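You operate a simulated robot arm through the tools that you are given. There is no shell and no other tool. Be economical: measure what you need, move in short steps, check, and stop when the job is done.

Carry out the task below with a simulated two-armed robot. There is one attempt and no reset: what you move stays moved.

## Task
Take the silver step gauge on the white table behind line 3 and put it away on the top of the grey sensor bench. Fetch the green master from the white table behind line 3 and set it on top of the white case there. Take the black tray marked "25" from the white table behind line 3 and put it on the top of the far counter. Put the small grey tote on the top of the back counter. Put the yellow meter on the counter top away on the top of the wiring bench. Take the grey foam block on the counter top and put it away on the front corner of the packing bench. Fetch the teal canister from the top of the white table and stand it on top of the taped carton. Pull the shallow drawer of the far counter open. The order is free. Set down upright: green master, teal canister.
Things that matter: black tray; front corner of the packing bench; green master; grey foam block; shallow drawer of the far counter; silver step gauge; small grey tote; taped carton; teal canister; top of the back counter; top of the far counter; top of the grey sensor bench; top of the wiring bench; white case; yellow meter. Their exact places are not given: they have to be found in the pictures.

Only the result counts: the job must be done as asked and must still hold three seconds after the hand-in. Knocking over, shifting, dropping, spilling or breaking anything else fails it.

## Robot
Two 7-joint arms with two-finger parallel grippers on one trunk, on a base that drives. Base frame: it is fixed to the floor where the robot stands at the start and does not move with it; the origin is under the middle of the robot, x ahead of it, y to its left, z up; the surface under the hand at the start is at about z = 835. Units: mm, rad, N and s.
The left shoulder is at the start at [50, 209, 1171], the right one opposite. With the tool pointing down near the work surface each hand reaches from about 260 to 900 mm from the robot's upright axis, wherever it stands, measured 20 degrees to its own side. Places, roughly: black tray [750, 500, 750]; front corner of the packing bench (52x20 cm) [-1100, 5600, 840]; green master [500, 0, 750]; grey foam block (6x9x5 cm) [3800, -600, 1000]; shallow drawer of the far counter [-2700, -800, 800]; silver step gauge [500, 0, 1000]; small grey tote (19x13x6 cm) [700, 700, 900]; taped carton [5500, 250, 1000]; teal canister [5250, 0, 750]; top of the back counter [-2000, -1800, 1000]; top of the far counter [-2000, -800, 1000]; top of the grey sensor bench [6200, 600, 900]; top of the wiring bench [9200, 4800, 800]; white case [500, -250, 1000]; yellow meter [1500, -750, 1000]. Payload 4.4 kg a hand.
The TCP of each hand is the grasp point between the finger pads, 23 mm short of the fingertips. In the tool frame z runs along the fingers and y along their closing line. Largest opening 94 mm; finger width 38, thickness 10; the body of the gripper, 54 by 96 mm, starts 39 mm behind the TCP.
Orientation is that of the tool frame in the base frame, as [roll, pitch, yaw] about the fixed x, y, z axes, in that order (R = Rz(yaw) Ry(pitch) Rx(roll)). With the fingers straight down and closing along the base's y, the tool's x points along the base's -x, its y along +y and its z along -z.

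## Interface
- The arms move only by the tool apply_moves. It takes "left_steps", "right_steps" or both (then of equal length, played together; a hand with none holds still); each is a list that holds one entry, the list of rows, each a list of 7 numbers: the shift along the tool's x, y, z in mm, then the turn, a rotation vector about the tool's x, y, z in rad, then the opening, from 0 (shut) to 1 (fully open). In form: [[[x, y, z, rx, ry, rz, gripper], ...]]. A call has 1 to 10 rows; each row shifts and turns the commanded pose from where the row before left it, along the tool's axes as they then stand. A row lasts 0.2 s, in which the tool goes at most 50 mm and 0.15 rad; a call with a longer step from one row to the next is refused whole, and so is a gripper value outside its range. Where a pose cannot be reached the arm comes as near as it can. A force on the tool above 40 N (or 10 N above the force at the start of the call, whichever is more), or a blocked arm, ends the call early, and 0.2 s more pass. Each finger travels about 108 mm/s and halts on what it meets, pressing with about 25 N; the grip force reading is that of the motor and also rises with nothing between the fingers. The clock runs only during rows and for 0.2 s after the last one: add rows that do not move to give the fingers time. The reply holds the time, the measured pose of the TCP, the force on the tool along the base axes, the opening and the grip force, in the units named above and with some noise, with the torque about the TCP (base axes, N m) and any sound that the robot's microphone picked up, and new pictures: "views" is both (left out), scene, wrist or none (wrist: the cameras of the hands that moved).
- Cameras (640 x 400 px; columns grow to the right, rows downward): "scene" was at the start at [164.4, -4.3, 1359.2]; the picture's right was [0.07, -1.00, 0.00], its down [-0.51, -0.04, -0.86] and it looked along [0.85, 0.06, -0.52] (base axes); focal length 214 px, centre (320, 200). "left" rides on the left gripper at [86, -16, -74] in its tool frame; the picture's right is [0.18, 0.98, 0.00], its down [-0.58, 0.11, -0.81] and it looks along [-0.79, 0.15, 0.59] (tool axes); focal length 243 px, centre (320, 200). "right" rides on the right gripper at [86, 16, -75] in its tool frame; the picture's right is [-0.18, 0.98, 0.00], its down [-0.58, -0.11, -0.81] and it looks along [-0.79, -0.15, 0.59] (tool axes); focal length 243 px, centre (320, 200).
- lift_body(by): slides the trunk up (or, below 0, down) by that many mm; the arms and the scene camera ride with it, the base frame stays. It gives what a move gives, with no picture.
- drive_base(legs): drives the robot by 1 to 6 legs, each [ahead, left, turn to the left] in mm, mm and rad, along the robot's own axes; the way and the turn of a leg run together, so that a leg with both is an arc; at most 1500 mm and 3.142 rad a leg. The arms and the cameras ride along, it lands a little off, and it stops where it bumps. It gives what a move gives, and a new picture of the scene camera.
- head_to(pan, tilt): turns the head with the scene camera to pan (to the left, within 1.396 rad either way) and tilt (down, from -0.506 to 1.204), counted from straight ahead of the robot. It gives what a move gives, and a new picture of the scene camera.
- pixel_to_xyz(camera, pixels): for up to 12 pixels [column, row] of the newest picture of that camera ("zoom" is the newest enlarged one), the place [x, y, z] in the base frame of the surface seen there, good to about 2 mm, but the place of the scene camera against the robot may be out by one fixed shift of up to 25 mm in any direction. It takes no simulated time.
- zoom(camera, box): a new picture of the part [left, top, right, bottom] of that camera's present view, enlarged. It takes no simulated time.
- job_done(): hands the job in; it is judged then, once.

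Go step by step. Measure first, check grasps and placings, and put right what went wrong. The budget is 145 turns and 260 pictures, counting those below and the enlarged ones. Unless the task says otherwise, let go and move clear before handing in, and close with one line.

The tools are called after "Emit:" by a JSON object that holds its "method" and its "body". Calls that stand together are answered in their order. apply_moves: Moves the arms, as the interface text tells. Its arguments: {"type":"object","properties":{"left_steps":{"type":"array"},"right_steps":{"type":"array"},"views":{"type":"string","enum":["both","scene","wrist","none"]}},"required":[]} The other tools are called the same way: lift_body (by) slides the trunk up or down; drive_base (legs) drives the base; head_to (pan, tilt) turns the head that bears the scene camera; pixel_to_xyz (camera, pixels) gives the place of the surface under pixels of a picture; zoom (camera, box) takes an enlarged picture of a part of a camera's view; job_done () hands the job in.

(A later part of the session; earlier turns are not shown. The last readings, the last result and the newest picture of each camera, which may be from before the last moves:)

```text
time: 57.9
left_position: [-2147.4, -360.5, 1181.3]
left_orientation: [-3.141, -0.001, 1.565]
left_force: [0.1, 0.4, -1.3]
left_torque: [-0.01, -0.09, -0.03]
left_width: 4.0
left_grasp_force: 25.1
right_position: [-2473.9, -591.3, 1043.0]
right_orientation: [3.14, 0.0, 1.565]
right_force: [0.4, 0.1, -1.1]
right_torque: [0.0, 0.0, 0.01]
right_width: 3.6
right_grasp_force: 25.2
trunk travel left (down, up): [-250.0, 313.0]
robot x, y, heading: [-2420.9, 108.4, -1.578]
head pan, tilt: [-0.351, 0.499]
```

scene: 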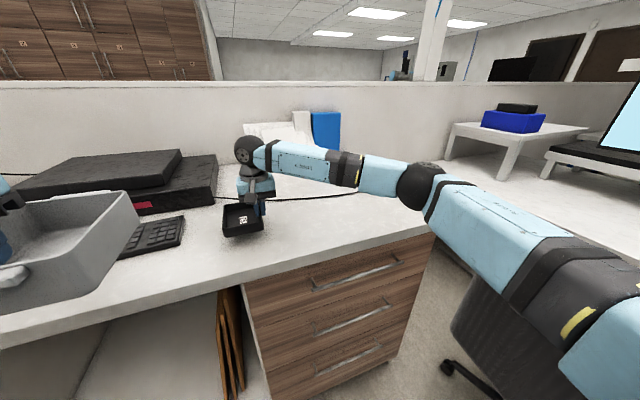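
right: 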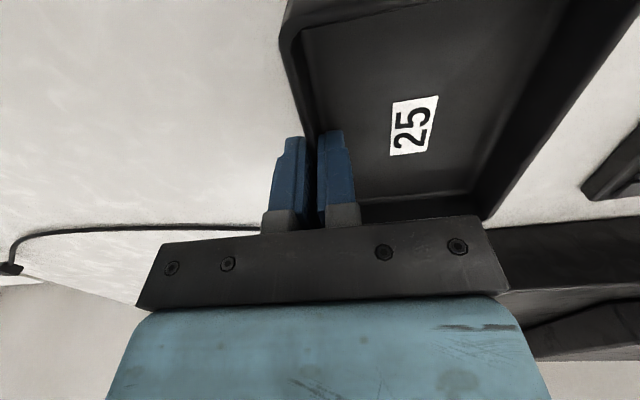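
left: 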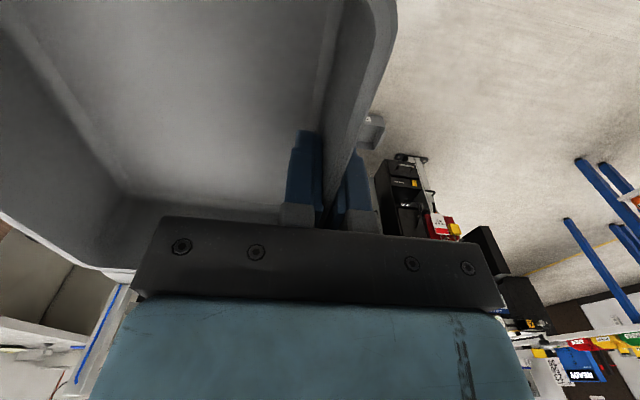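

Check the cable and table height under the tray.

Emit:
{"method": "pixel_to_xyz", "body": {"camera": "right", "pixels": [[100, 230], [230, 226], [150, 120], [200, 40], [560, 160], [150, 229], [600, 180], [640, 215]]}}

Emit:
{"method": "zoom", "body": {"camera": "scene", "box": [160, 130, 400, 280]}}

```text
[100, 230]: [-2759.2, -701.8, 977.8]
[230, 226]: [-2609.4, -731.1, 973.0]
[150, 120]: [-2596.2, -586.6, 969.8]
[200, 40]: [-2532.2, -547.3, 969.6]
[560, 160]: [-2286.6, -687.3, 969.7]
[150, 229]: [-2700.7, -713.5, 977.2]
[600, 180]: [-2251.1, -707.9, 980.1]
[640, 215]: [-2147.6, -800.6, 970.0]
```

```text
2.67 times, centred on (280, 205) of scene
```

zoom: 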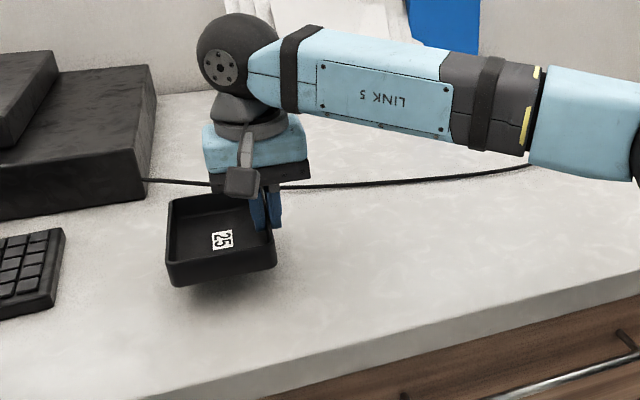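

Table at 969.7; cable clear. Lower 38, release, rise.

Emit:
{"method": "apply_moves", "body": {"right_steps": [[[0, 0, 25, 0, 0, 0, 0], [0, 0, 8, 0, 0, 0, 0], [0, 0, 5, 0, 0, 0, 0], [0, 0, 0, 0, 0, 0, 0.3], [0, 0, 0, 0, 0, 0, 0.5], [0, 0, 0, 0, 0, 0, 0.5], [0, 0, -40, 0, 0, 0, 0.5], [0, 0, -50, 0, 0, 0, 0.5], [0, 0, -50, 0, 0, 0, 0.5], [0, 0, -50, 0, 0, 0, 0.5]]], "views": "both"}}

```text
time: 60.1
left_position: [-2145.8, -358.1, 1182.9]
left_orientation: [-3.141, -0.001, 1.562]
left_force: [0.8, 1.0, -1.7]
left_torque: [0.01, -0.09, 0.03]
left_width: 3.7
left_grasp_force: 25.1
right_position: [-2470.5, -587.5, 1198.3]
right_orientation: [-3.141, 0.002, 1.563]
right_force: [0.1, 0.1, -0.3]
right_torque: [-0.02, 0.02, 0.01]
right_width: 47.0
right_grasp_force: 0.0
trunk travel left (down, up): [-250.0, 313.0]
robot x, y, heading: [-2421.2, 105.8, -1.579]
head pan, tilt: [-0.351, 0.499]
```

scene: 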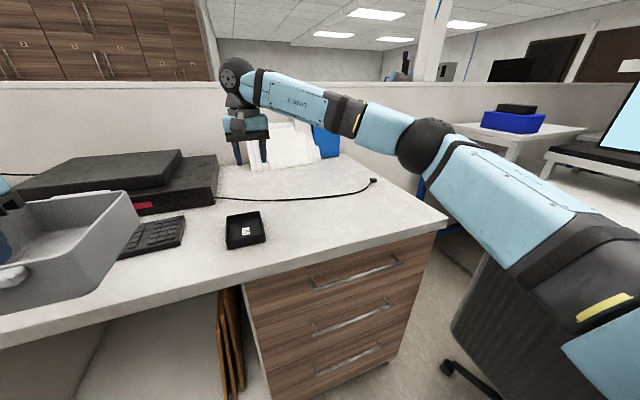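
right: 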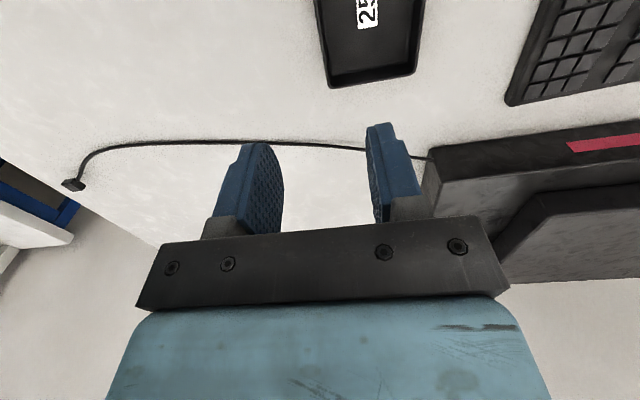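

Tray is set. Now the top drawer's handle bar (312,287)–(398,262): zoom and measure.

Emit:
{"method": "zoom", "body": {"camera": "scene", "box": [240, 220, 440, 390]}}

Emit:
{"method": "pixel_to_xyz", "body": {"camera": "scene", "pixels": [[314, 288], [313, 289], [356, 276], [357, 276], [356, 277], [398, 263], [250, 283], [258, 325], [262, 362], [330, 345], [350, 300], [270, 400]]}}

```text
2.35 times, centred on (340, 305) of scene
```

zoom: 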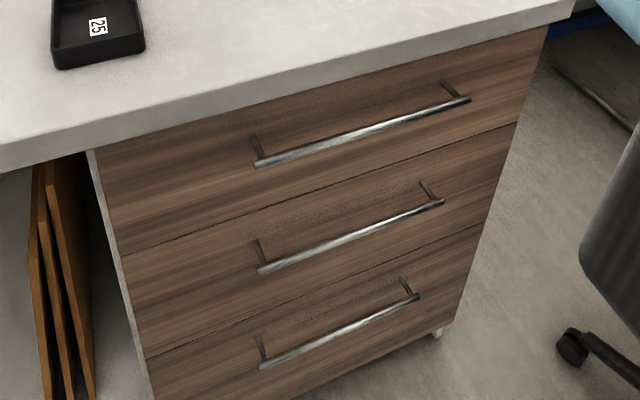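

```text
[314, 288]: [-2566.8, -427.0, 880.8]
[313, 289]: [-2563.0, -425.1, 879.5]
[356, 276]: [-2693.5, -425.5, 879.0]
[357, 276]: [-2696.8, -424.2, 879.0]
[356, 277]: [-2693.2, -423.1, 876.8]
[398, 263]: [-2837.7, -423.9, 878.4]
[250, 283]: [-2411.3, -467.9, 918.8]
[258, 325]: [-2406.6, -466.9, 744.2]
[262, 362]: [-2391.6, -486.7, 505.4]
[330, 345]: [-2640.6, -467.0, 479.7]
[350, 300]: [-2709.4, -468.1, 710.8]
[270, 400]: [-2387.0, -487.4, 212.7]
```

Handle bar: x −2565…−2838, y≈−424, z≈867 after shift. I retract the right hand and turn its closing line fore-aft, then tilt it forward.

Emit:
{"method": "apply_moves", "body": {"right_steps": [[[48, 0, 0, 0, 0, 0, 0.5], [48, 0, 0, 0, 0, 0, 0.5], [48, 0, 0, 0, 0, 0, 0.5], [48, 0, 0, 0, 0, 0, 0.5], [48, 0, 0, 0, 0, 0, 0.5], [0, 0, 0, 0, 0, 0.15, 0.5], [0, 0, 0, 0, 0, 0.15, 0.5], [0, 0, 0, 0, 0, 0.15, 0.5], [0, 0, 0, 0, 0, 0.15, 0.5], [0, 0, 0, 0, 0, 0.15, 0.5]]], "views": "none"}}

Emit:
{"method": "apply_moves", "body": {"right_steps": [[[0, -30, 0, 0, 0, 0.15, 0.5], [0, -30, 0, 0, 0, 0.15, 0.5], [0, -30, 0, 0, 0, 0.15, 0.5], [0, -20, 0, 0, 0, 0.15, 0.5], [0, 0, 0, 0, 0, 0.15, 0.5], [0, 0, 0, -0.15, 0, 0.07, 0.5], [0, 0, 0, -0.15, 0, 0, 0.5], [0, 0, 0, -0.15, 0, 0, 0.5], [0, 0, 0, -0.15, 0, 0, 0.5], [0, 0, 0, -0.15, 0, 0, 0.5]]], "views": "both"}}

```text
time: 62.3
left_position: [-2147.7, -360.6, 1181.8]
left_orientation: [3.14, 0.001, 1.563]
left_force: [0.5, -0.5, -2.2]
left_torque: [-0.01, -0.11, 0.01]
left_width: 3.9
left_grasp_force: 25.0
right_position: [-2470.4, -349.9, 1196.8]
right_orientation: [-3.141, 0.002, 0.811]
right_force: [0.1, 0.8, -1.0]
right_torque: [-0.01, -0.02, -0.04]
right_width: 46.9
right_grasp_force: 0.0
trunk travel left (down, up): [-250.0, 313.0]
robot x, y, heading: [-2421.3, 105.6, -1.582]
head pan, tilt: [-0.351, 0.499]
```

```text
refused: row 6 steps farther than a row can; nothing moved
```

Yaw needs 0.81 more; redo with smaller combined row.

Emit:
{"method": "apply_moves", "body": {"right_steps": [[[0, 0, 0, 0, 0, 0.15, 0.5], [0, 0, 0, 0, 0, 0.15, 0.5], [0, 0, 0, 0, 0, 0.15, 0.5], [0, 0, 0, 0, 0, 0.15, 0.5], [0, 0, 0, 0, 0, 0.15, 0.5], [-40, 0, 0, 0, 0, 0.06, 0.5], [-45, 0, 0, -0.15, 0, 0, 0.5], [-45, 0, 0, -0.15, 0, 0, 0.5], [-45, 0, 0, -0.15, 0, 0, 0.5], [-45, 0, 0, -0.15, 0, 0, 0.5]]], "views": "both"}}

```text
time: 64.5
left_position: [-2149.7, -358.5, 1183.0]
left_orientation: [3.139, 0.0, 1.565]
left_force: [-1.2, 0.4, -0.5]
left_torque: [-0.01, -0.1, 0.03]
left_width: 3.9
left_grasp_force: 24.5
right_position: [-2693.3, -354.2, 1195.8]
right_orientation: [2.537, -0.001, 0.005]
right_force: [-0.8, 0.2, 0.4]
right_torque: [-0.04, -0.06, 0.01]
right_width: 47.1
right_grasp_force: 0.2
trunk travel left (down, up): [-250.0, 313.0]
robot x, y, heading: [-2418.6, 108.2, -1.581]
head pan, tilt: [-0.351, 0.499]
```

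scene: 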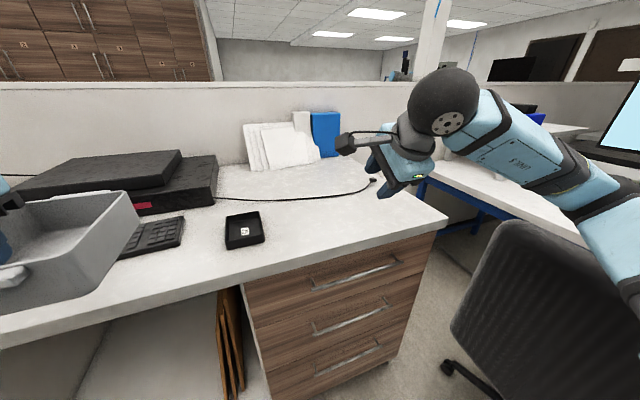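
right: 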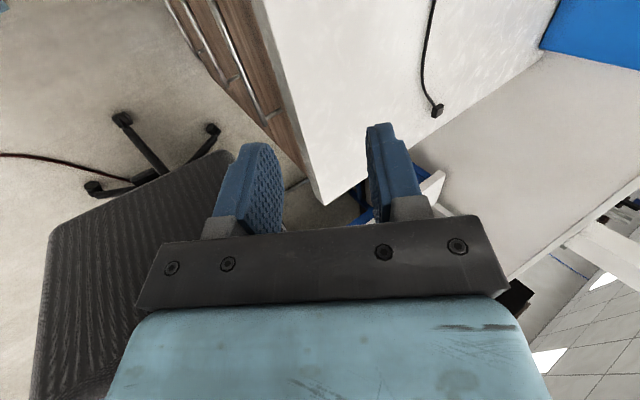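

Check the chair's nearness to the arm and measure the bar in the wrist view (upper bar at (265,115)).

Emit:
{"method": "pixel_to_xyz", "body": {"camera": "scene", "pixels": [[515, 225], [480, 280], [455, 325], [560, 240], [600, 300], [550, 200], [600, 215], [500, 160]]}}

Emit:
{"method": "pixel_to_xyz", "body": {"camera": "right", "pixels": [[213, 10], [230, 48], [245, 80], [262, 110], [268, 122], [280, 60], [150, 220]]}}

Emit:
{"method": "zoom", "body": {"camera": "right", "box": [140, 0, 360, 200]}}

```text
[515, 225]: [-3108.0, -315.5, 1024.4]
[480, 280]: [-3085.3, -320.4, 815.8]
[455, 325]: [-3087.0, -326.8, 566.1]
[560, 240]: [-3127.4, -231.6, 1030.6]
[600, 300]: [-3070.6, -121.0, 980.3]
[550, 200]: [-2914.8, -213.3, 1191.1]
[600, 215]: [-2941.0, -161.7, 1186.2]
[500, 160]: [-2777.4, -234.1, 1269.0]
```

```text
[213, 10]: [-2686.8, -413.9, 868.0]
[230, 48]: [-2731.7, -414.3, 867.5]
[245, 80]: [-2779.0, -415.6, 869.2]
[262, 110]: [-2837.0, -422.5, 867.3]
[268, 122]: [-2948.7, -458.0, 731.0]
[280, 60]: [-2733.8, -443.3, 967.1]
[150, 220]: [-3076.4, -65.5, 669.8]
```

```text
2.00 times, centred on (250, 100) of right
```

zoom: 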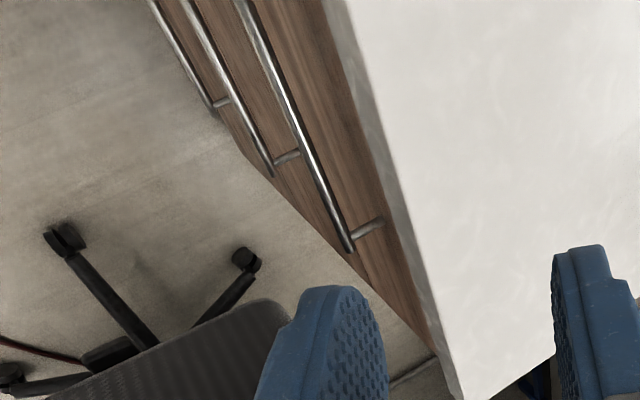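

Bar centre ≈ (y −418, z 865). I tilt further to ~1.3 rad, shift to x≈−2640 and come down in front of the bar, watching the chair.

Emit:
{"method": "apply_moves", "body": {"right_steps": [[[10.6, 0, 0, -0.14, 0, 0, 0.5], [10.6, 0, 0, -0.14, 0, 0, 0.5], [10.6, 0, 0, -0.14, 0, 0, 0.5], [10.6, 0, 0, -0.14, 0, 0, 0.5], [10.6, 0, 0, -0.14, 0, 0, 0.5], [0, -47.6, 5.2, 0, 0, 0, 0.5], [0, -47.6, 5.2, 0, 0, 0, 0.5], [0, -47.6, 5.2, 0, 0, 0, 0.5], [0, -47.6, 5.2, 0, 0, 0, 0.5]]], "views": "both"}}

```text
time: 66.5
left_position: [-2147.7, -357.1, 1183.1]
left_orientation: [3.139, 0.002, 1.565]
left_force: [-0.1, 0.2, -0.7]
left_torque: [-0.04, -0.09, -0.02]
left_width: 3.7
left_grasp_force: 24.9
right_position: [-2597.5, -357.3, 1037.3]
right_orientation: [1.841, 0.0, 0.0]
right_force: [-0.3, 0.0, 0.1]
right_torque: [-0.01, -0.02, 0.07]
right_width: 47.2
right_grasp_force: 0.0
right hand out of reach, approached as far as the arm can: row 4, 5, 6, 7, 8, 9
trunk travel left (down, up): [-250.0, 313.0]
robot x, y, heading: [-2420.0, 106.3, -1.582]
head pan, tilt: [-0.351, 0.499]
```

scene: 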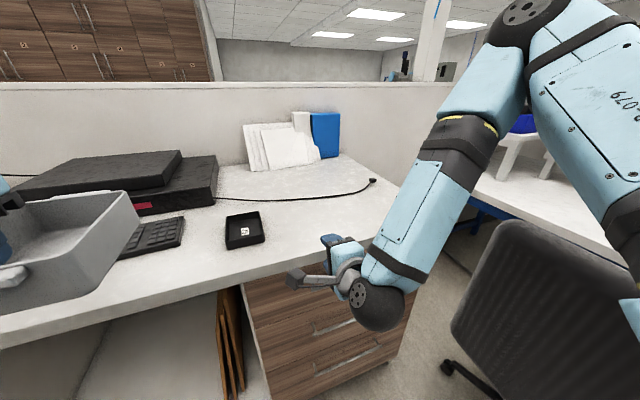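
right: 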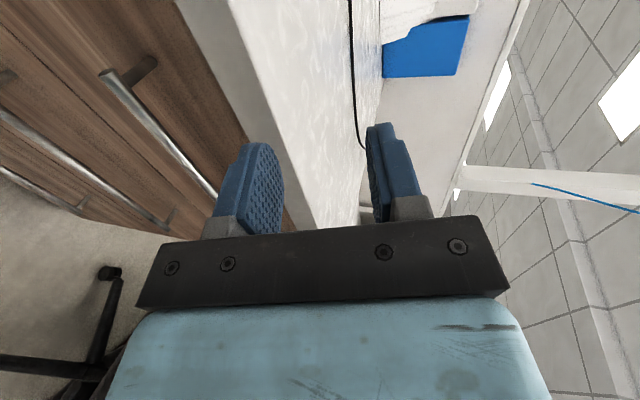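

The arm is elbow-up (clear of the chair) but cramped near the body; backing the base by 150 mm gives it room.

Emit:
{"method": "drive_base", "body": {"legs": [[-150, 0, 0]]}}

Emit:
{"method": "apply_moves", "body": {"right_steps": [[[-20, 0, 0, 0, 0, 0, 0.5], [-22, 0, 0, 0, 0, 0, 0.5], [0, -47, 12, 0, 0, 0, 0.5], [0, -47, 12, 0, 0, 0, 0.5], [0, -47, 12, 0, 0, 0, 0.5]]], "views": "both"}}

```text
time: 67.9
left_position: [-2145.9, -210.8, 1182.4]
left_orientation: [3.14, 0.001, 1.565]
left_force: [-0.9, 0.7, -0.7]
left_torque: [0.0, -0.07, -0.01]
left_width: 3.8
left_grasp_force: 24.7
right_position: [-2595.6, -210.9, 1036.3]
right_orientation: [1.843, 0.001, 0.0]
right_force: [0.2, -0.8, -0.1]
right_torque: [0.03, 0.03, -0.02]
right_width: 46.9
right_grasp_force: 0.0
trunk travel left (down, up): [-250.0, 313.0]
robot x, y, heading: [-2415.0, 252.9, -1.575]
head pan, tilt: [-0.351, 0.499]
```

scene: 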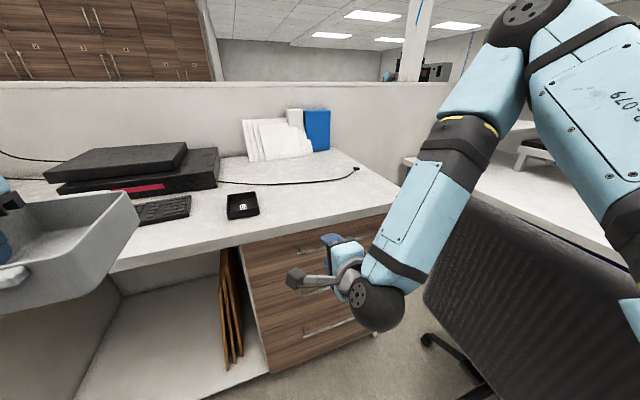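

```text
time: 69.1
left_position: [-2144.6, -211.2, 1181.9]
left_orientation: [3.142, 0.0, 1.565]
left_force: [0.7, 0.2, -1.6]
left_torque: [0.04, -0.12, 0.0]
left_width: 3.9
left_grasp_force: 25.4
right_position: [-2545.9, -202.2, 941.2]
right_orientation: [1.848, 0.002, -0.003]
right_force: [1.2, -0.2, 0.5]
right_torque: [-0.02, 0.0, -0.02]
right_width: 47.0
right_grasp_force: 0.0
right hand out of reach, approached as far as the arm can: row 1, 2, 3, 4, 5
trunk travel left (down, up): [-250.0, 313.0]
robot x, y, heading: [-2417.2, 253.4, -1.578]
head pan, tilt: [-0.351, 0.499]
```

scene: 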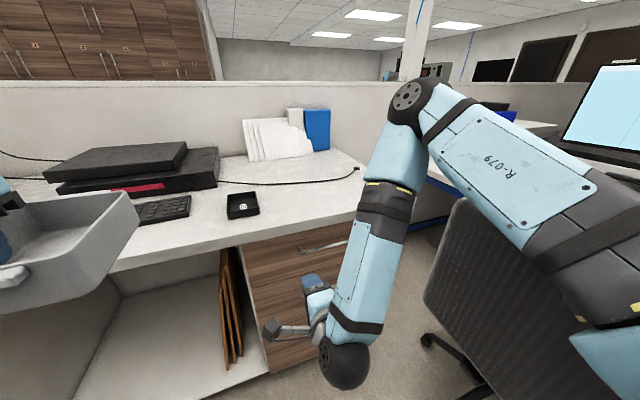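
right: 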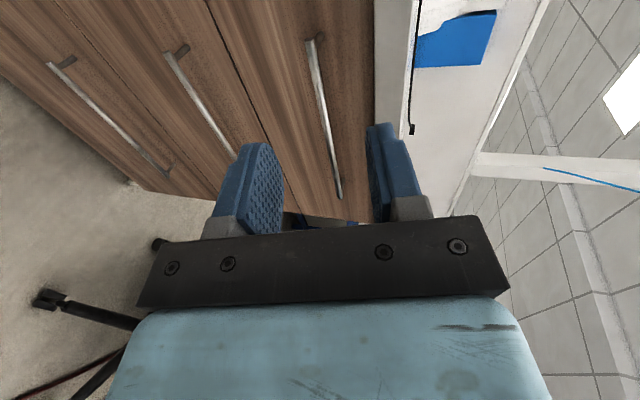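

The arm reaches its limit here, so I'll use the base and trunk: lower 73, drive right 95, look, then drive forward.

Emit:
{"method": "lift_body", "body": {"by": -73}}

Emit:
{"method": "drive_base", "body": {"legs": [[0, -95, 0]]}}

Emit:
{"method": "drive_base", "body": {"legs": [[140, 0, 0]]}}

Emit:
{"method": "zoom", "body": {"camera": "right", "box": [160, 0, 480, 240]}}

```text
time: 70.2
left_position: [-2146.3, -210.7, 1109.2]
left_orientation: [3.14, -0.001, 1.565]
left_force: [-0.8, 0.8, -1.4]
left_torque: [-0.03, -0.1, -0.04]
left_width: 3.8
left_grasp_force: 24.8
right_position: [-2546.4, -200.9, 869.0]
right_orientation: [1.846, 0.003, -0.002]
right_force: [-0.3, 0.0, -0.6]
right_torque: [-0.04, -0.02, 0.02]
right_width: 46.9
right_grasp_force: 0.1
trunk travel left (down, up): [-177.0, 386.0]
robot x, y, heading: [-2419.2, 255.2, -1.579]
head pan, tilt: [-0.351, 0.499]
```

```text
time: 71.7
left_position: [-2237.8, -211.1, 1109.8]
left_orientation: [-3.141, 0.0, 1.566]
left_force: [0.2, -0.4, -1.5]
left_torque: [0.0, -0.09, 0.01]
left_width: 3.8
left_grasp_force: 24.8
right_position: [-2639.5, -199.4, 868.7]
right_orientation: [1.846, 0.001, -0.004]
right_force: [-1.0, 0.9, -0.5]
right_torque: [0.03, 0.02, 0.0]
right_width: 47.0
right_grasp_force: 0.1
trunk travel left (down, up): [-177.0, 386.0]
robot x, y, heading: [-2510.7, 256.3, -1.579]
head pan, tilt: [-0.351, 0.499]
```

scene: 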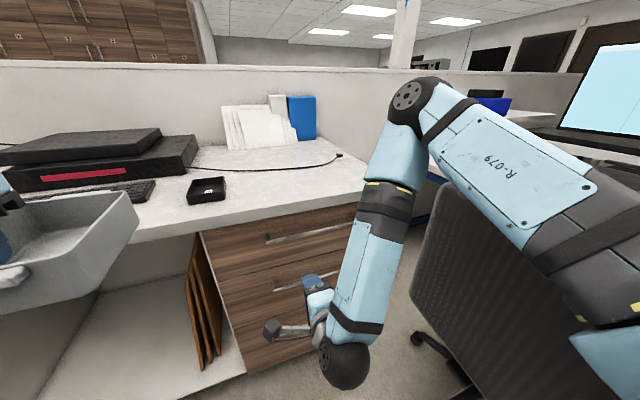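

```text
time: 73.0
left_position: [-2239.2, -348.4, 1108.3]
left_orientation: [-3.142, -0.002, 1.566]
left_force: [1.0, -0.5, -1.6]
left_torque: [0.05, -0.08, -0.01]
left_width: 3.8
left_grasp_force: 24.9
right_position: [-2640.8, -338.5, 868.9]
right_orientation: [1.847, 0.002, -0.001]
right_force: [-0.5, 0.0, -0.8]
right_torque: [-0.01, -0.01, -0.02]
right_width: 47.1
right_grasp_force: 0.0
trunk travel left (down, up): [-177.0, 386.0]
robot x, y, heading: [-2511.3, 120.1, -1.577]
head pan, tilt: [-0.351, 0.499]
```

scene: 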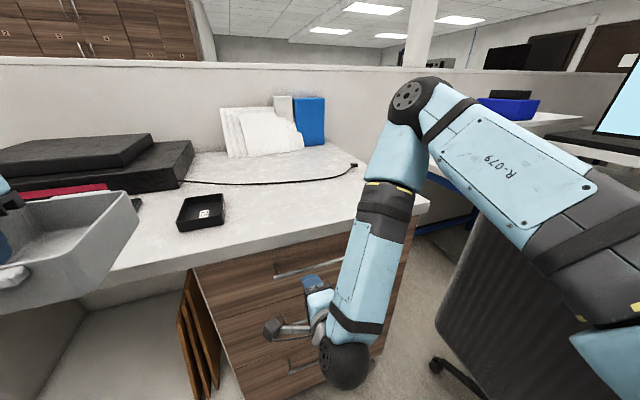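

```text
1.67 times, centred on (320, 120) of right
```

zoom: 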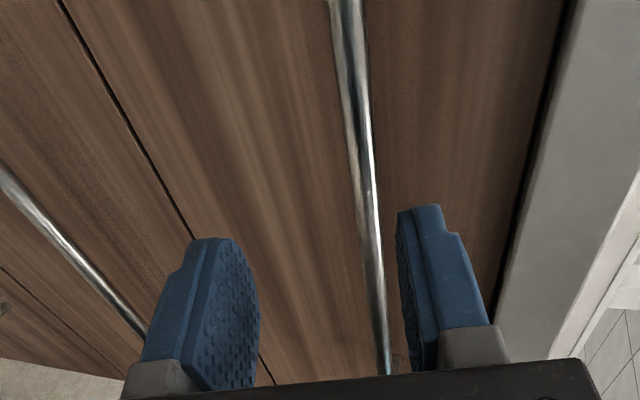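

Bar is between the fingers but nearer the upper one. Measure it.

Emit:
{"method": "pixel_to_xyz", "body": {"camera": "zoom", "pixels": [[345, 50], [355, 120], [366, 180], [375, 250], [382, 320], [420, 100], [560, 150]]}}

```text
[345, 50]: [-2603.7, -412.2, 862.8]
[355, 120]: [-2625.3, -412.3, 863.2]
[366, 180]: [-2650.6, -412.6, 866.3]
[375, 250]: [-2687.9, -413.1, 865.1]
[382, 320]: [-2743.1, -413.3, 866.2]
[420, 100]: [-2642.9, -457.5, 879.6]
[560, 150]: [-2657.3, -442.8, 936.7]
```

Bar centre ≈ (−417, 865). Drive forward 70, then close the fingers.

Emit:
{"method": "drive_base", "body": {"legs": [[70, 0, 0]]}}

Emit:
{"method": "apply_moves", "body": {"right_steps": [[[0, 0, 0, 0, 0, 0, 0], [0, 0, 0, 0, 0, 0, 0], [0, 0, 0, 0, 0, 0, 0], [0, 0, 0, 0, 0, 0, 0]]], "views": "wrist"}}

```text
time: 74.0
left_position: [-2240.8, -419.1, 1109.6]
left_orientation: [-3.142, -0.003, 1.568]
left_force: [0.4, -0.7, -2.1]
left_torque: [0.02, -0.06, -0.03]
left_width: 4.0
left_grasp_force: 24.9
right_position: [-2639.4, -409.0, 869.0]
right_orientation: [1.849, 0.003, -0.004]
right_force: [-0.1, -0.3, 0.3]
right_torque: [-0.01, 0.0, 0.01]
right_width: 46.9
right_grasp_force: 0.1
trunk travel left (down, up): [-177.0, 386.0]
robot x, y, heading: [-2512.2, 52.7, -1.578]
head pan, tilt: [-0.351, 0.499]
```

scene: 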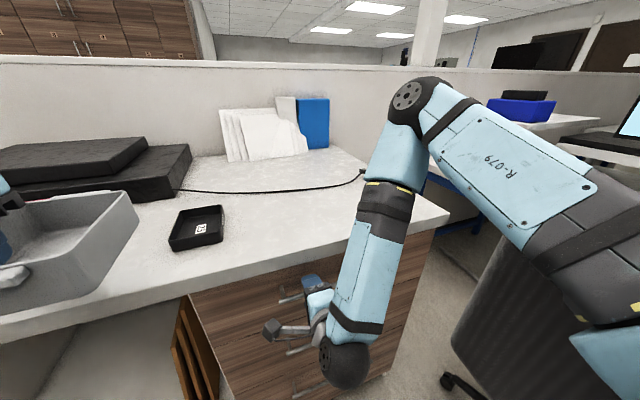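

```text
time: 74.9
left_position: [-2239.5, -419.2, 1109.1]
left_orientation: [-3.142, -0.002, 1.564]
left_force: [-0.1, 0.3, -1.3]
left_torque: [0.04, -0.09, -0.04]
left_width: 4.0
left_grasp_force: 25.2
right_position: [-2640.7, -407.9, 865.4]
right_orientation: [1.856, 0.003, -0.002]
right_force: [3.0, -0.8, -16.0]
right_torque: [0.1, -0.6, -0.28]
right_width: 11.8
right_grasp_force: 45.1
trunk travel left (down, up): [-177.0, 386.0]
robot x, y, heading: [-2508.4, 46.6, -1.574]
head pan, tilt: [-0.351, 0.499]
stopped in row 4 (right hand): the force on the tool passed its limit at 41 N (the readings are from after the stop); the commanded pose is now the measured one
```

right: 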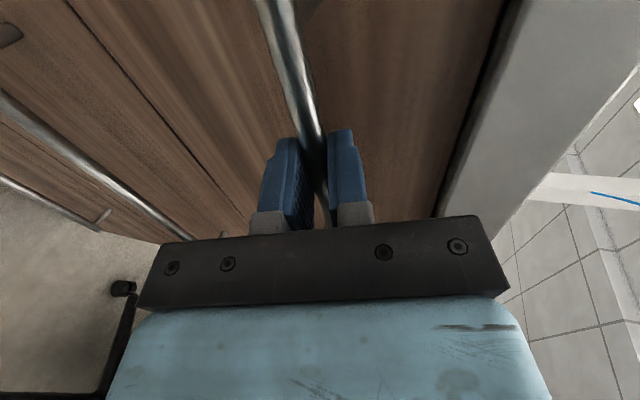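

The bar is gripped (11.8 mm). Drive back 150 and see that the drawer follows.

Emit:
{"method": "drive_base", "body": {"legs": [[-150, 0, 0]]}}

```text
time: 76.3
left_position: [-2239.7, -271.4, 1107.2]
left_orientation: [3.139, -0.004, 1.565]
left_force: [0.3, 0.5, -1.8]
left_torque: [-0.05, -0.08, -0.01]
left_width: 3.7
left_grasp_force: 25.1
right_position: [-2640.0, -258.6, 865.6]
right_orientation: [1.856, 0.002, -0.004]
right_force: [-1.2, 0.0, -27.8]
right_torque: [0.15, -0.61, 0.36]
right_width: 11.8
right_grasp_force: 44.6
trunk travel left (down, up): [-177.0, 386.0]
robot x, y, heading: [-2512.2, 197.0, -1.575]
head pan, tilt: [-0.351, 0.499]
```

scene: 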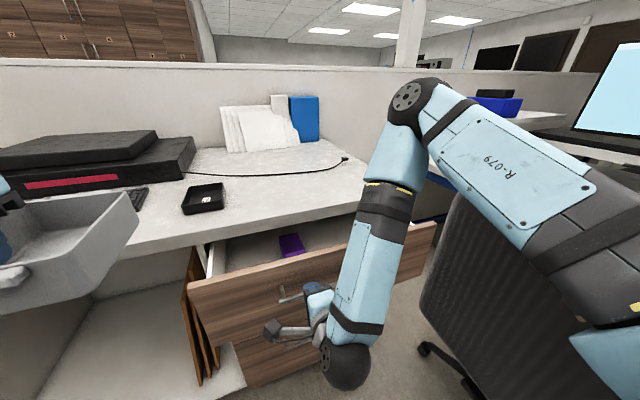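

The drawer follows (contents visible). Pull another 140.

Emit:
{"method": "drive_base", "body": {"legs": [[-140, 0, 0]]}}

Emit:
{"method": "apply_moves", "body": {"right_steps": [[[0, 0, 0, 0, 0, 0, 0.3], [0, 0, 0, 0, 0, 0, 0.6], [0, 0, 0, 0, 0, 0, 0.6], [0, 0, -10, 0, 0, 0, 0.6]]], "views": "wrist"}}

```text
time: 77.6
left_position: [-2239.6, -128.4, 1108.7]
left_orientation: [3.14, -0.003, 1.566]
left_force: [0.2, 1.1, -1.6]
left_torque: [0.01, -0.1, -0.03]
left_width: 4.0
left_grasp_force: 24.5
right_position: [-2639.9, -118.1, 865.2]
right_orientation: [1.855, 0.004, -0.006]
right_force: [-15.2, -0.6, -16.7]
right_torque: [0.11, -0.17, -0.93]
right_width: 11.8
right_grasp_force: 44.7
trunk travel left (down, up): [-177.0, 386.0]
robot x, y, heading: [-2508.9, 338.6, -1.581]
head pan, tilt: [-0.351, 0.499]
```

scene: 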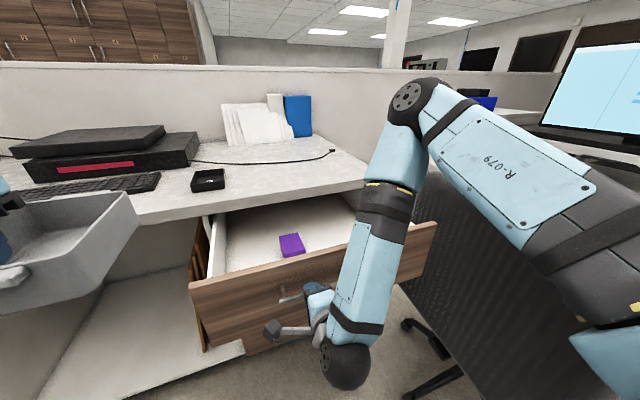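

```text
time: 78.6
left_position: [-2238.9, -128.1, 1108.8]
left_orientation: [3.141, -0.004, 1.566]
left_force: [0.0, -0.3, -0.8]
left_torque: [0.0, -0.07, -0.02]
left_width: 3.8
left_grasp_force: 25.0
right_position: [-2639.4, -106.9, 869.7]
right_orientation: [1.855, 0.006, -0.004]
right_force: [-0.1, -0.5, -0.2]
right_torque: [0.0, 0.0, -0.02]
right_width: 56.5
right_grasp_force: 0.1
trunk travel left (down, up): [-177.0, 386.0]
robot x, y, heading: [-2513.2, 338.9, -1.578]
head pan, tilt: [-0.351, 0.499]
```

right: 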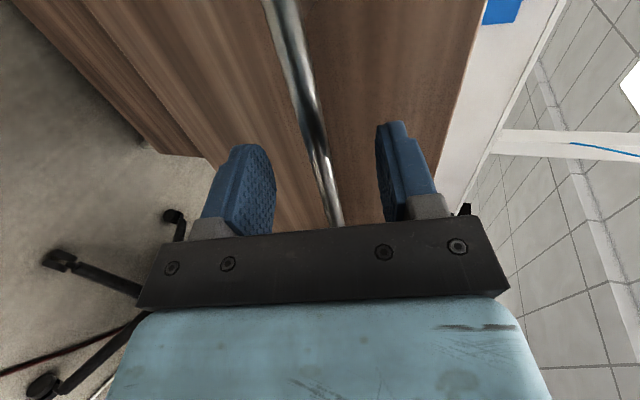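

Drawer is open ~290 mm and the bar is released. Back away, raise the trunk, and return the right hand to pointing down.

Emit:
{"method": "drive_base", "body": {"legs": [[-170, 0, 0]]}}

Emit:
{"method": "lift_body", "body": {"by": 73}}

Emit:
{"method": "apply_moves", "body": {"right_steps": [[[0, 30, 0, 0.14, 0, 0, 0.6], [0, 30, 0, 0.14, 0, 0, 0.6], [0, 30, 0, 0.14, 0, 0, 0.6], [0, 20, 0, 0.14, 0, 0, 0.6], [0, 0, -20, 0.14, 0, 0, 0.6], [0, 0, -30, 0.14, 0, 0, 0.6], [0, 0, -30, 0.14, 0, 0, 0.6], [0, 0, -30, 0.14, 0, 0, 0.6], [0, 0, -30, 0.14, 0, 0, 0.6], [0, 0, -30, 0.026, 0, 0, 0.6]]], "views": "none"}}

Emit:
{"method": "apply_moves", "body": {"right_steps": [[[0, 0, -20, 0, 0, -0.15, 0.6], [0, 0, -20, 0, 0, -0.15, 0.6], [0, 0, -20, 0, 0, -0.15, 0.6], [0, 0, -20, 0, 0, -0.15, 0.6], [0, 0, -20, 0, 0, -0.15, 0.6], [0, 0, -20, 0, 0, -0.15, 0.6], [0, 0, 0, 0, 0, -0.15, 0.6], [0, 0, 0, 0, 0, -0.15, 0.6], [0, 0, 0, 0, 0, -0.15, 0.6], [0, 0, 0, 0, 0, -0.15, 0.6]]], "views": "scene"}}

```text
time: 80.1
left_position: [-2236.2, 41.8, 1109.4]
left_orientation: [3.141, 0.0, 1.566]
left_force: [-0.2, 0.4, -0.6]
left_torque: [-0.01, -0.07, -0.01]
left_width: 3.7
left_grasp_force: 24.8
right_position: [-2638.3, 63.5, 870.3]
right_orientation: [1.853, 0.005, -0.003]
right_force: [-0.5, 0.0, 0.6]
right_torque: [0.0, 0.0, -0.02]
right_width: 56.6
right_grasp_force: 0.1
trunk travel left (down, up): [-177.0, 386.0]
robot x, y, heading: [-2510.6, 505.8, -1.574]
head pan, tilt: [-0.351, 0.499]
```

scene: 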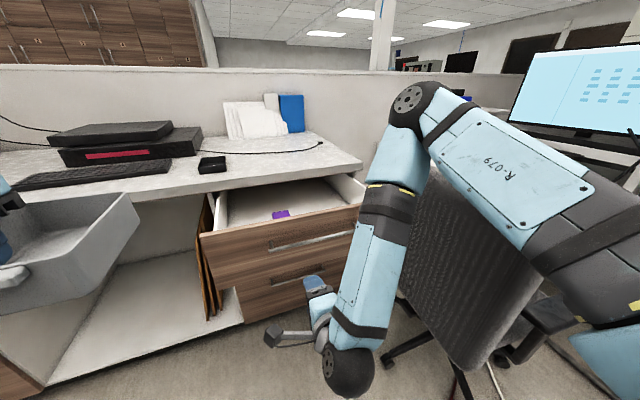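

```text
time: 81.2
left_position: [-2237.4, 42.1, 1181.6]
left_orientation: [3.14, 0.0, 1.566]
left_force: [0.0, 0.6, -0.8]
left_torque: [0.0, -0.08, 0.01]
left_width: 3.7
left_grasp_force: 24.7
right_position: [-2638.4, 61.1, 941.4]
right_orientation: [1.856, 0.005, -0.002]
right_force: [-0.7, -0.6, -0.2]
right_torque: [-0.01, 0.02, 0.03]
right_width: 56.3
right_grasp_force: 0.1
trunk travel left (down, up): [-250.0, 313.0]
robot x, y, heading: [-2511.6, 508.1, -1.575]
head pan, tilt: [-0.351, 0.499]
```

```text
time: 83.4
left_position: [-2235.8, 42.6, 1182.1]
left_orientation: [-3.142, -0.001, 1.566]
left_force: [0.5, 0.5, -1.1]
left_torque: [-0.01, -0.1, 0.02]
left_width: 3.6
left_grasp_force: 25.3
right_position: [-2636.7, 71.4, 1195.5]
right_orientation: [-3.141, 0.005, -0.002]
right_force: [1.1, 0.4, -0.4]
right_torque: [0.0, 0.02, 0.0]
right_width: 56.5
right_grasp_force: 0.0
trunk travel left (down, up): [-250.0, 313.0]
robot x, y, heading: [-2513.3, 507.7, -1.573]
head pan, tilt: [-0.351, 0.499]
```

```text
time: 85.6
left_position: [-2236.0, 42.2, 1181.2]
left_orientation: [3.141, -0.001, 1.564]
left_force: [0.4, -1.1, -2.2]
left_torque: [-0.03, -0.1, 0.03]
left_width: 3.7
left_grasp_force: 25.3
right_position: [-2636.0, 70.5, 1314.7]
right_orientation: [-3.136, 0.001, 1.498]
right_force: [0.2, -0.3, -0.2]
right_torque: [-0.02, 0.02, 0.0]
right_width: 56.1
right_grasp_force: 0.1
trunk travel left (down, up): [-250.0, 313.0]
robot x, y, heading: [-2509.1, 507.6, -1.576]
head pan, tilt: [-0.351, 0.499]
```

scene: 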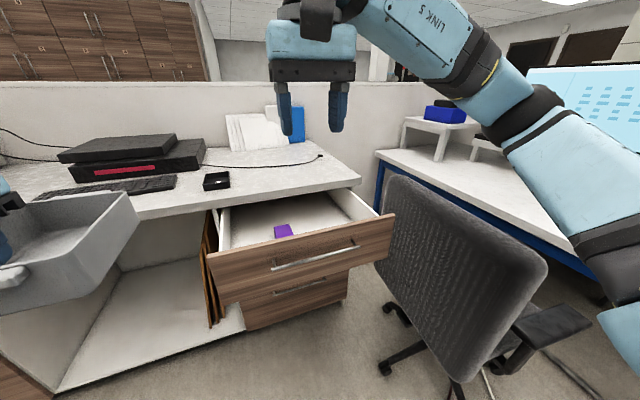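

Drawer stays open. Now drive to the near end of the counters: strafe left along the front, then ahead.

Emit:
{"method": "drive_base", "body": {"legs": [[0, 1100, 0], [0, 1010, 0], [900, 0, 0]]}}

Emit:
{"method": "head_to", "body": {"pan": -0.6, "tilt": 0.35}}

```text
time: 108.8
left_position: [-117.3, -856.5, 1182.5]
left_orientation: [3.141, -0.003, 1.561]
left_force: [-0.3, -0.3, -1.8]
left_torque: [-0.01, -0.08, -0.01]
left_width: 3.8
left_grasp_force: 25.3
right_position: [-516.6, -827.5, 1314.2]
right_orientation: [-3.136, 0.004, 1.491]
right_force: [0.0, -0.9, -0.6]
right_torque: [-0.03, 0.01, 0.0]
right_width: 56.4
right_grasp_force: 0.0
trunk travel left (down, up): [-250.0, 313.0]
robot x, y, heading: [-387.8, -393.4, -1.579]
head pan, tilt: [-0.351, 0.499]
```

scene: 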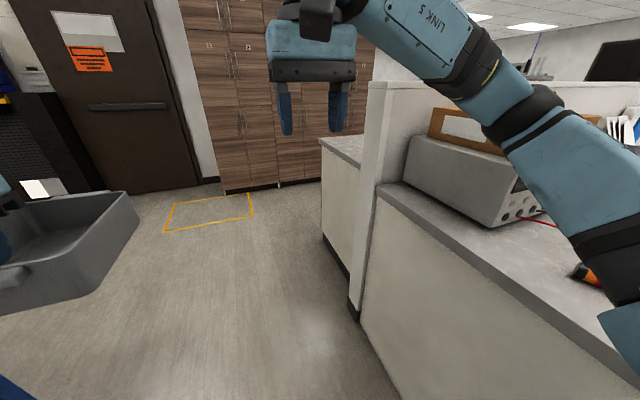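

```text
time: 109.5
left_position: [-117.1, -857.0, 1182.2]
left_orientation: [3.141, 0.0, 1.561]
left_force: [0.1, -0.8, -1.5]
left_torque: [0.04, -0.08, 0.03]
left_width: 3.8
left_grasp_force: 25.2
right_position: [-517.7, -827.0, 1314.0]
right_orientation: [-3.137, 0.002, 1.491]
right_force: [-0.4, 1.0, 0.2]
right_torque: [0.0, 0.0, -0.03]
right_width: 56.5
right_grasp_force: 0.0
trunk travel left (down, up): [-250.0, 313.0]
robot x, y, heading: [-389.3, -382.2, -1.586]
head pan, tilt: [-0.6, 0.351]
```

scene: 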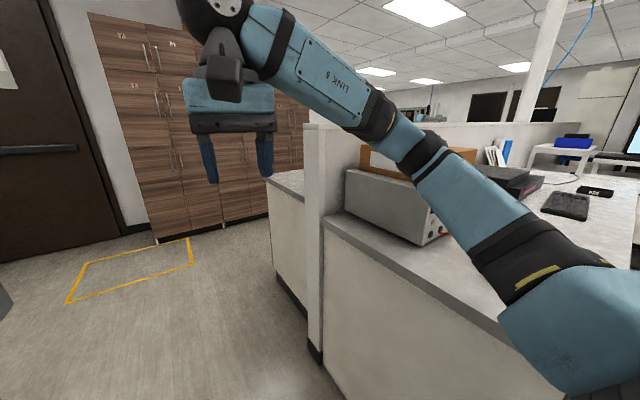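

Clear path. Continue ahead 1110 and turn right to face the back counter's end.

Emit:
{"method": "drive_base", "body": {"legs": [[1110, 0, 0.01], [0, 0, -1.565]]}}

Emit:
{"method": "head_to", "body": {"pan": 0.25, "tilt": 0.5}}

```text
time: 117.4
left_position: [-559.9, -2027.0, 1177.9]
left_orientation: [-3.136, -0.005, 0.727]
left_force: [0.7, -0.6, -1.8]
left_torque: [-0.04, -0.05, 0.05]
left_width: 3.8
left_grasp_force: 24.8
right_position: [-801.1, -1717.1, 1309.6]
right_orientation: [-3.125, -0.011, 0.681]
right_force: [-0.5, -0.4, 0.8]
right_torque: [-0.02, -0.03, 0.02]
right_width: 56.7
right_grasp_force: 0.0
trunk travel left (down, up): [-250.0, 313.0]
robot x, y, heading: [-396.9, -1502.7, -2.408]
head pan, tilt: [-0.6, 0.351]
stopped in leg 2: the robot was blocked; the commanded pose is now the measured one
```

scene: 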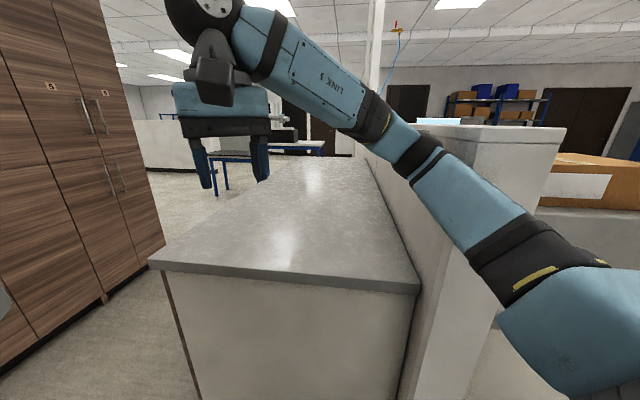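

```text
time: 118.6
left_position: [-562.8, -2029.8, 1177.7]
left_orientation: [-3.134, -0.006, 0.725]
left_force: [-0.3, -0.1, -0.4]
left_torque: [-0.06, -0.08, -0.02]
left_width: 3.8
left_grasp_force: 25.3
right_position: [-802.7, -1717.3, 1307.2]
right_orientation: [-3.122, -0.012, 0.675]
right_force: [0.1, 0.7, -0.3]
right_torque: [0.0, 0.01, 0.0]
right_width: 56.3
right_grasp_force: 0.1
trunk travel left (down, up): [-250.0, 313.0]
robot x, y, heading: [-400.2, -1504.5, -2.417]
head pan, tilt: [0.25, 0.499]
```

scene: 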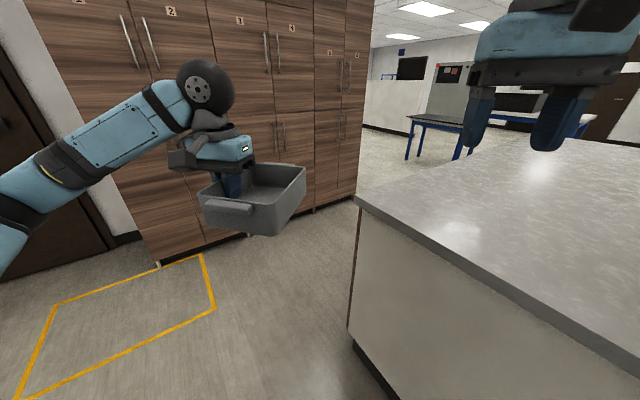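

The turn was blocked – most likely the right elbow against the partition end. I turn back a little, move away, then finish the turn.

Emit:
{"method": "drive_base", "body": {"legs": [[0, 0, 0.1], [-60, 200, 0]]}}

Emit:
{"method": "pixel_to_xyz", "body": {"camera": "scene", "pixels": [[358, 195], [500, 270], [520, 200], [600, 250], [450, 180]]}}

```text
time: 121.5
left_position: [-322.2, -2123.7, 1182.5]
left_orientation: [-3.141, 0.001, 0.829]
left_force: [0.3, 0.3, -1.5]
left_torque: [-0.09, -0.07, 0.01]
left_width: 3.7
left_grasp_force: 24.9
right_position: [-592.3, -1838.4, 1311.1]
right_orientation: [-3.131, -0.003, 0.774]
right_force: [0.3, -0.4, 0.7]
right_torque: [-0.04, 0.02, 0.01]
right_width: 56.8
right_grasp_force: 0.0
trunk travel left (down, up): [-250.0, 313.0]
robot x, y, heading: [-208.9, -1595.4, -2.316]
head pan, tilt: [0.25, 0.499]
```

scene: 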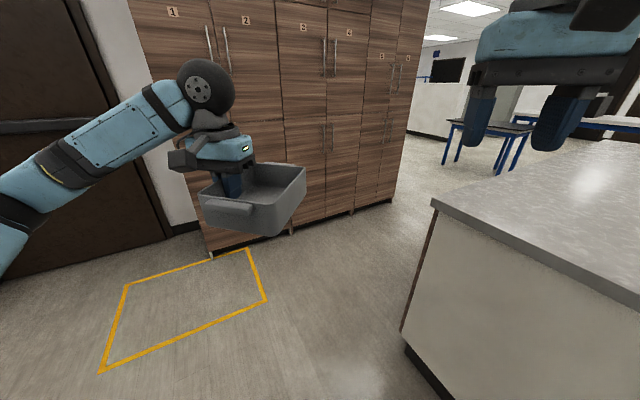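

```text
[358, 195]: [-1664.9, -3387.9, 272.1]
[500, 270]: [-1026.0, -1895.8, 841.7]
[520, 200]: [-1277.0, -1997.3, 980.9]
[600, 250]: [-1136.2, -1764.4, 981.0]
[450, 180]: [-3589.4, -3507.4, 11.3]
```

Turn the rest here, then move ahead and left toward the counter's end.

Emit:
{"method": "drive_base", "body": {"legs": [[0, 0, -0.82], [240, 130, 0]]}}

Emit:
{"method": "head_to", "body": {"pan": 0.1, "tilt": 0.5}}

```text
time: 125.6
left_position: [-911.8, -2003.7, 1181.7]
left_orientation: [3.14, 0.001, 0.003]
left_force: [0.0, 0.1, -1.1]
left_torque: [-0.09, 0.01, 0.0]
left_width: 3.6
left_grasp_force: 25.3
right_position: [-884.7, -1612.1, 1310.5]
right_orientation: [-3.133, -0.003, -0.048]
right_force: [-0.3, 0.0, -0.2]
right_torque: [-0.03, -0.01, 0.0]
right_width: 56.3
right_grasp_force: 0.0
trunk travel left (down, up): [-250.0, 313.0]
robot x, y, heading: [-449.4, -1724.3, -3.145]
head pan, tilt: [0.25, 0.499]
```

scene: 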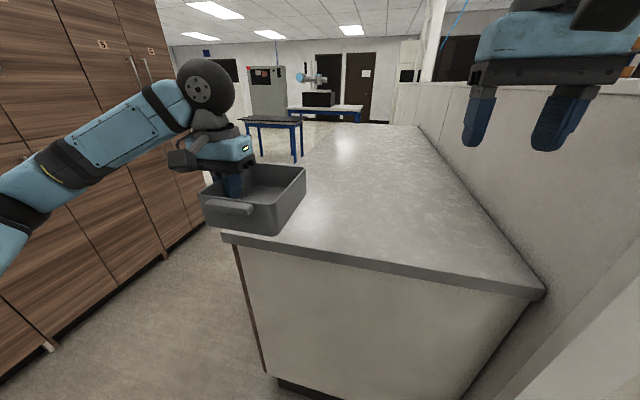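

```text
time: 126.3
left_position: [-909.8, -2003.9, 1183.5]
left_orientation: [-3.142, 0.001, 0.002]
left_force: [0.3, 0.4, -2.1]
left_torque: [-0.07, -0.01, 0.07]
left_width: 4.0
left_grasp_force: 24.4
right_position: [-883.2, -1610.2, 1311.9]
right_orientation: [-3.131, -0.003, -0.047]
right_force: [0.5, 0.2, -0.3]
right_torque: [0.02, 0.01, 0.01]
right_width: 56.2
right_grasp_force: 0.1
trunk travel left (down, up): [-250.0, 313.0]
robot x, y, heading: [-446.4, -1728.3, -3.138]
head pan, tilt: [0.099, 0.499]
```

scene: 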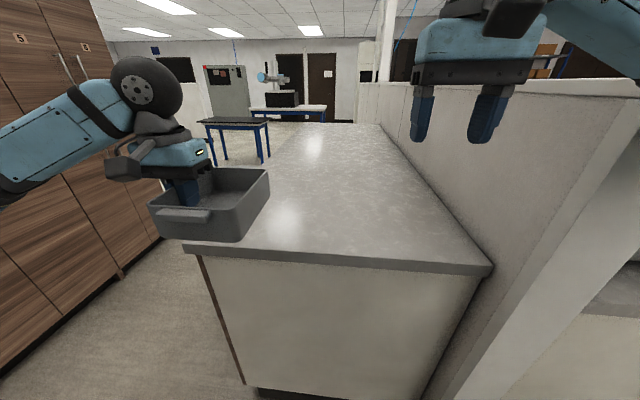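

Move the left hand over the counter: 290 ahead and 224 right, then part-way down.

Emit:
{"method": "apply_moves", "body": {"left_steps": [[[-36.5, -28, 0, 0, 0, 0, 0], [-36.5, -28, 0, 0, 0, 0, 0], [-36.5, -28, 0, 0, 0, 0, 0], [-36.5, -28, 0, 0, 0, 0, 0], [-36.5, -28, 0, 0, 0, 0, 0], [-36.5, -28, 0, 0, 0, 0, 0], [-36.5, -28, 0, 0, 0, 0, 0], [-36.5, -28, 0, 0, 0, 0, 0], [0, 0, 50, 0, 0, 0, 0], [0, 0, 50, 0, 0, 0, 0]]], "views": "both"}}

Emit:
{"method": "pixel_to_xyz", "body": {"camera": "left", "pixels": [[480, 100], [520, 180], [430, 60], [560, 60]]}}

```text
time: 128.5
left_position: [-1204.3, -1779.1, 1083.6]
left_orientation: [-3.141, -0.002, 0.003]
left_force: [-0.7, 0.6, -1.3]
left_torque: [-0.06, -0.02, 0.0]
left_width: 3.7
left_grasp_force: 25.1
right_position: [-885.2, -1609.5, 1311.5]
right_orientation: [-3.131, -0.004, -0.045]
right_force: [-0.1, -0.2, 0.7]
right_torque: [0.02, -0.04, 0.01]
right_width: 56.2
right_grasp_force: 0.1
trunk travel left (down, up): [-250.0, 313.0]
robot x, y, heading: [-446.0, -1726.7, -3.139]
head pan, tilt: [0.099, 0.499]
```

scene: 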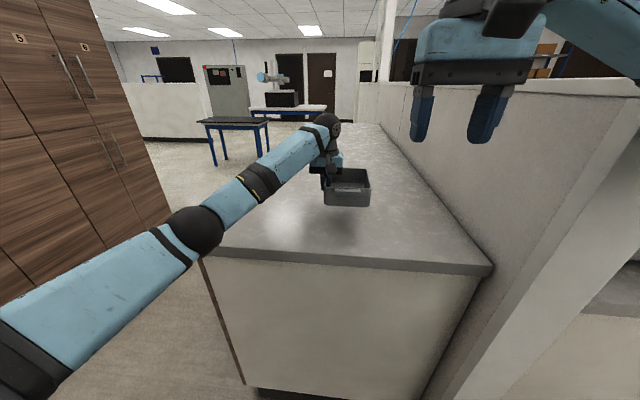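
left: 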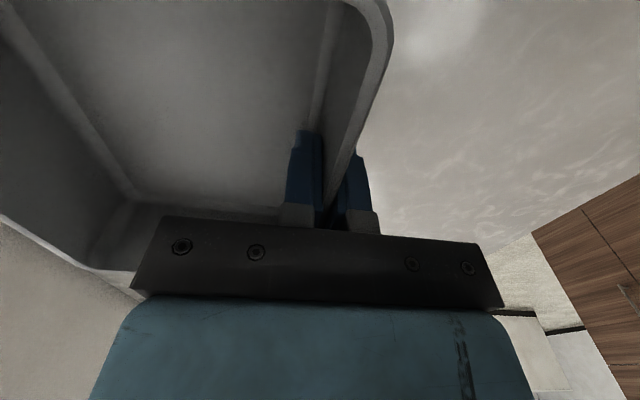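

```text
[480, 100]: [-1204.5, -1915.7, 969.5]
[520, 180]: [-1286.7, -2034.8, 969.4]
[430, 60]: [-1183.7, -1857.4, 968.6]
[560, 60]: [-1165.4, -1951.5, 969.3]
```

Counter at 969.5; lower 78 and release.

Emit:
{"method": "apply_moves", "body": {"left_steps": [[[0, 0, 40, 0, 0, 0, 0], [0, 0, 25, 0, 0, 0, 0], [0, 0, 8, 0, 0, 0, 0], [0, 0, 4, 0, 0, 0, 0], [0, 0, 0, 0, 0, 0, 0.25], [0, 0, 0, 0, 0, 0, 0.5], [0, 0, -30, 0, 0, 0, 0.5], [0, 0, -50, 0, 0, 0, 0.5], [0, 0, -50, 0, 0, 0, 0.5], [0, 0, -50, 0, 0, 0, 0.5]]], "views": "both"}}

```text
time: 130.7
left_position: [-1203.6, -1780.4, 1187.8]
left_orientation: [-3.141, 0.001, 0.004]
left_force: [0.0, 0.4, 0.1]
left_torque: [-0.02, 0.03, 0.01]
left_width: 47.0
left_grasp_force: 0.0
right_position: [-881.7, -1610.7, 1311.3]
right_orientation: [-3.131, -0.001, -0.049]
right_force: [0.3, -0.4, 0.1]
right_torque: [0.01, 0.02, 0.03]
right_width: 56.5
right_grasp_force: 0.0
trunk travel left (down, up): [-250.0, 313.0]
robot x, y, heading: [-447.9, -1727.5, -3.135]
head pan, tilt: [0.099, 0.499]
```

scene: 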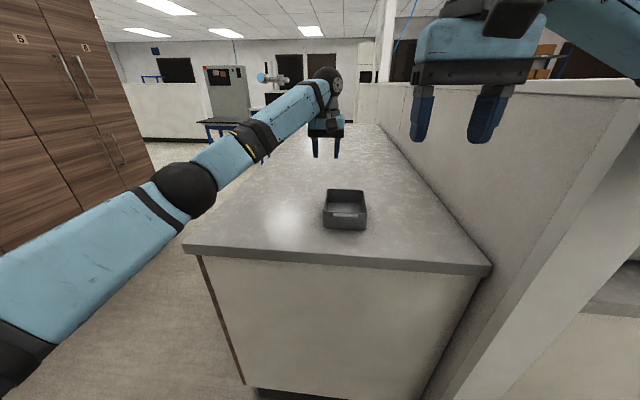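
left: 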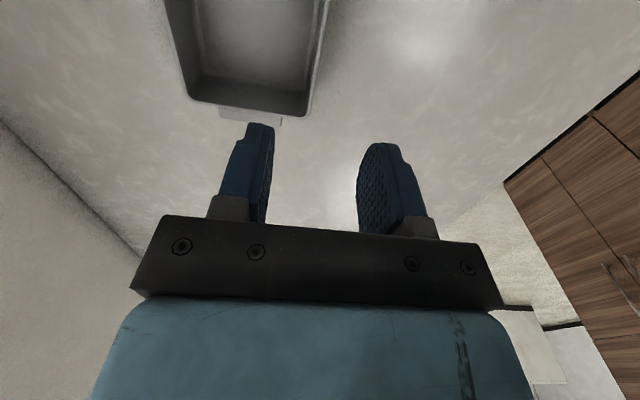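

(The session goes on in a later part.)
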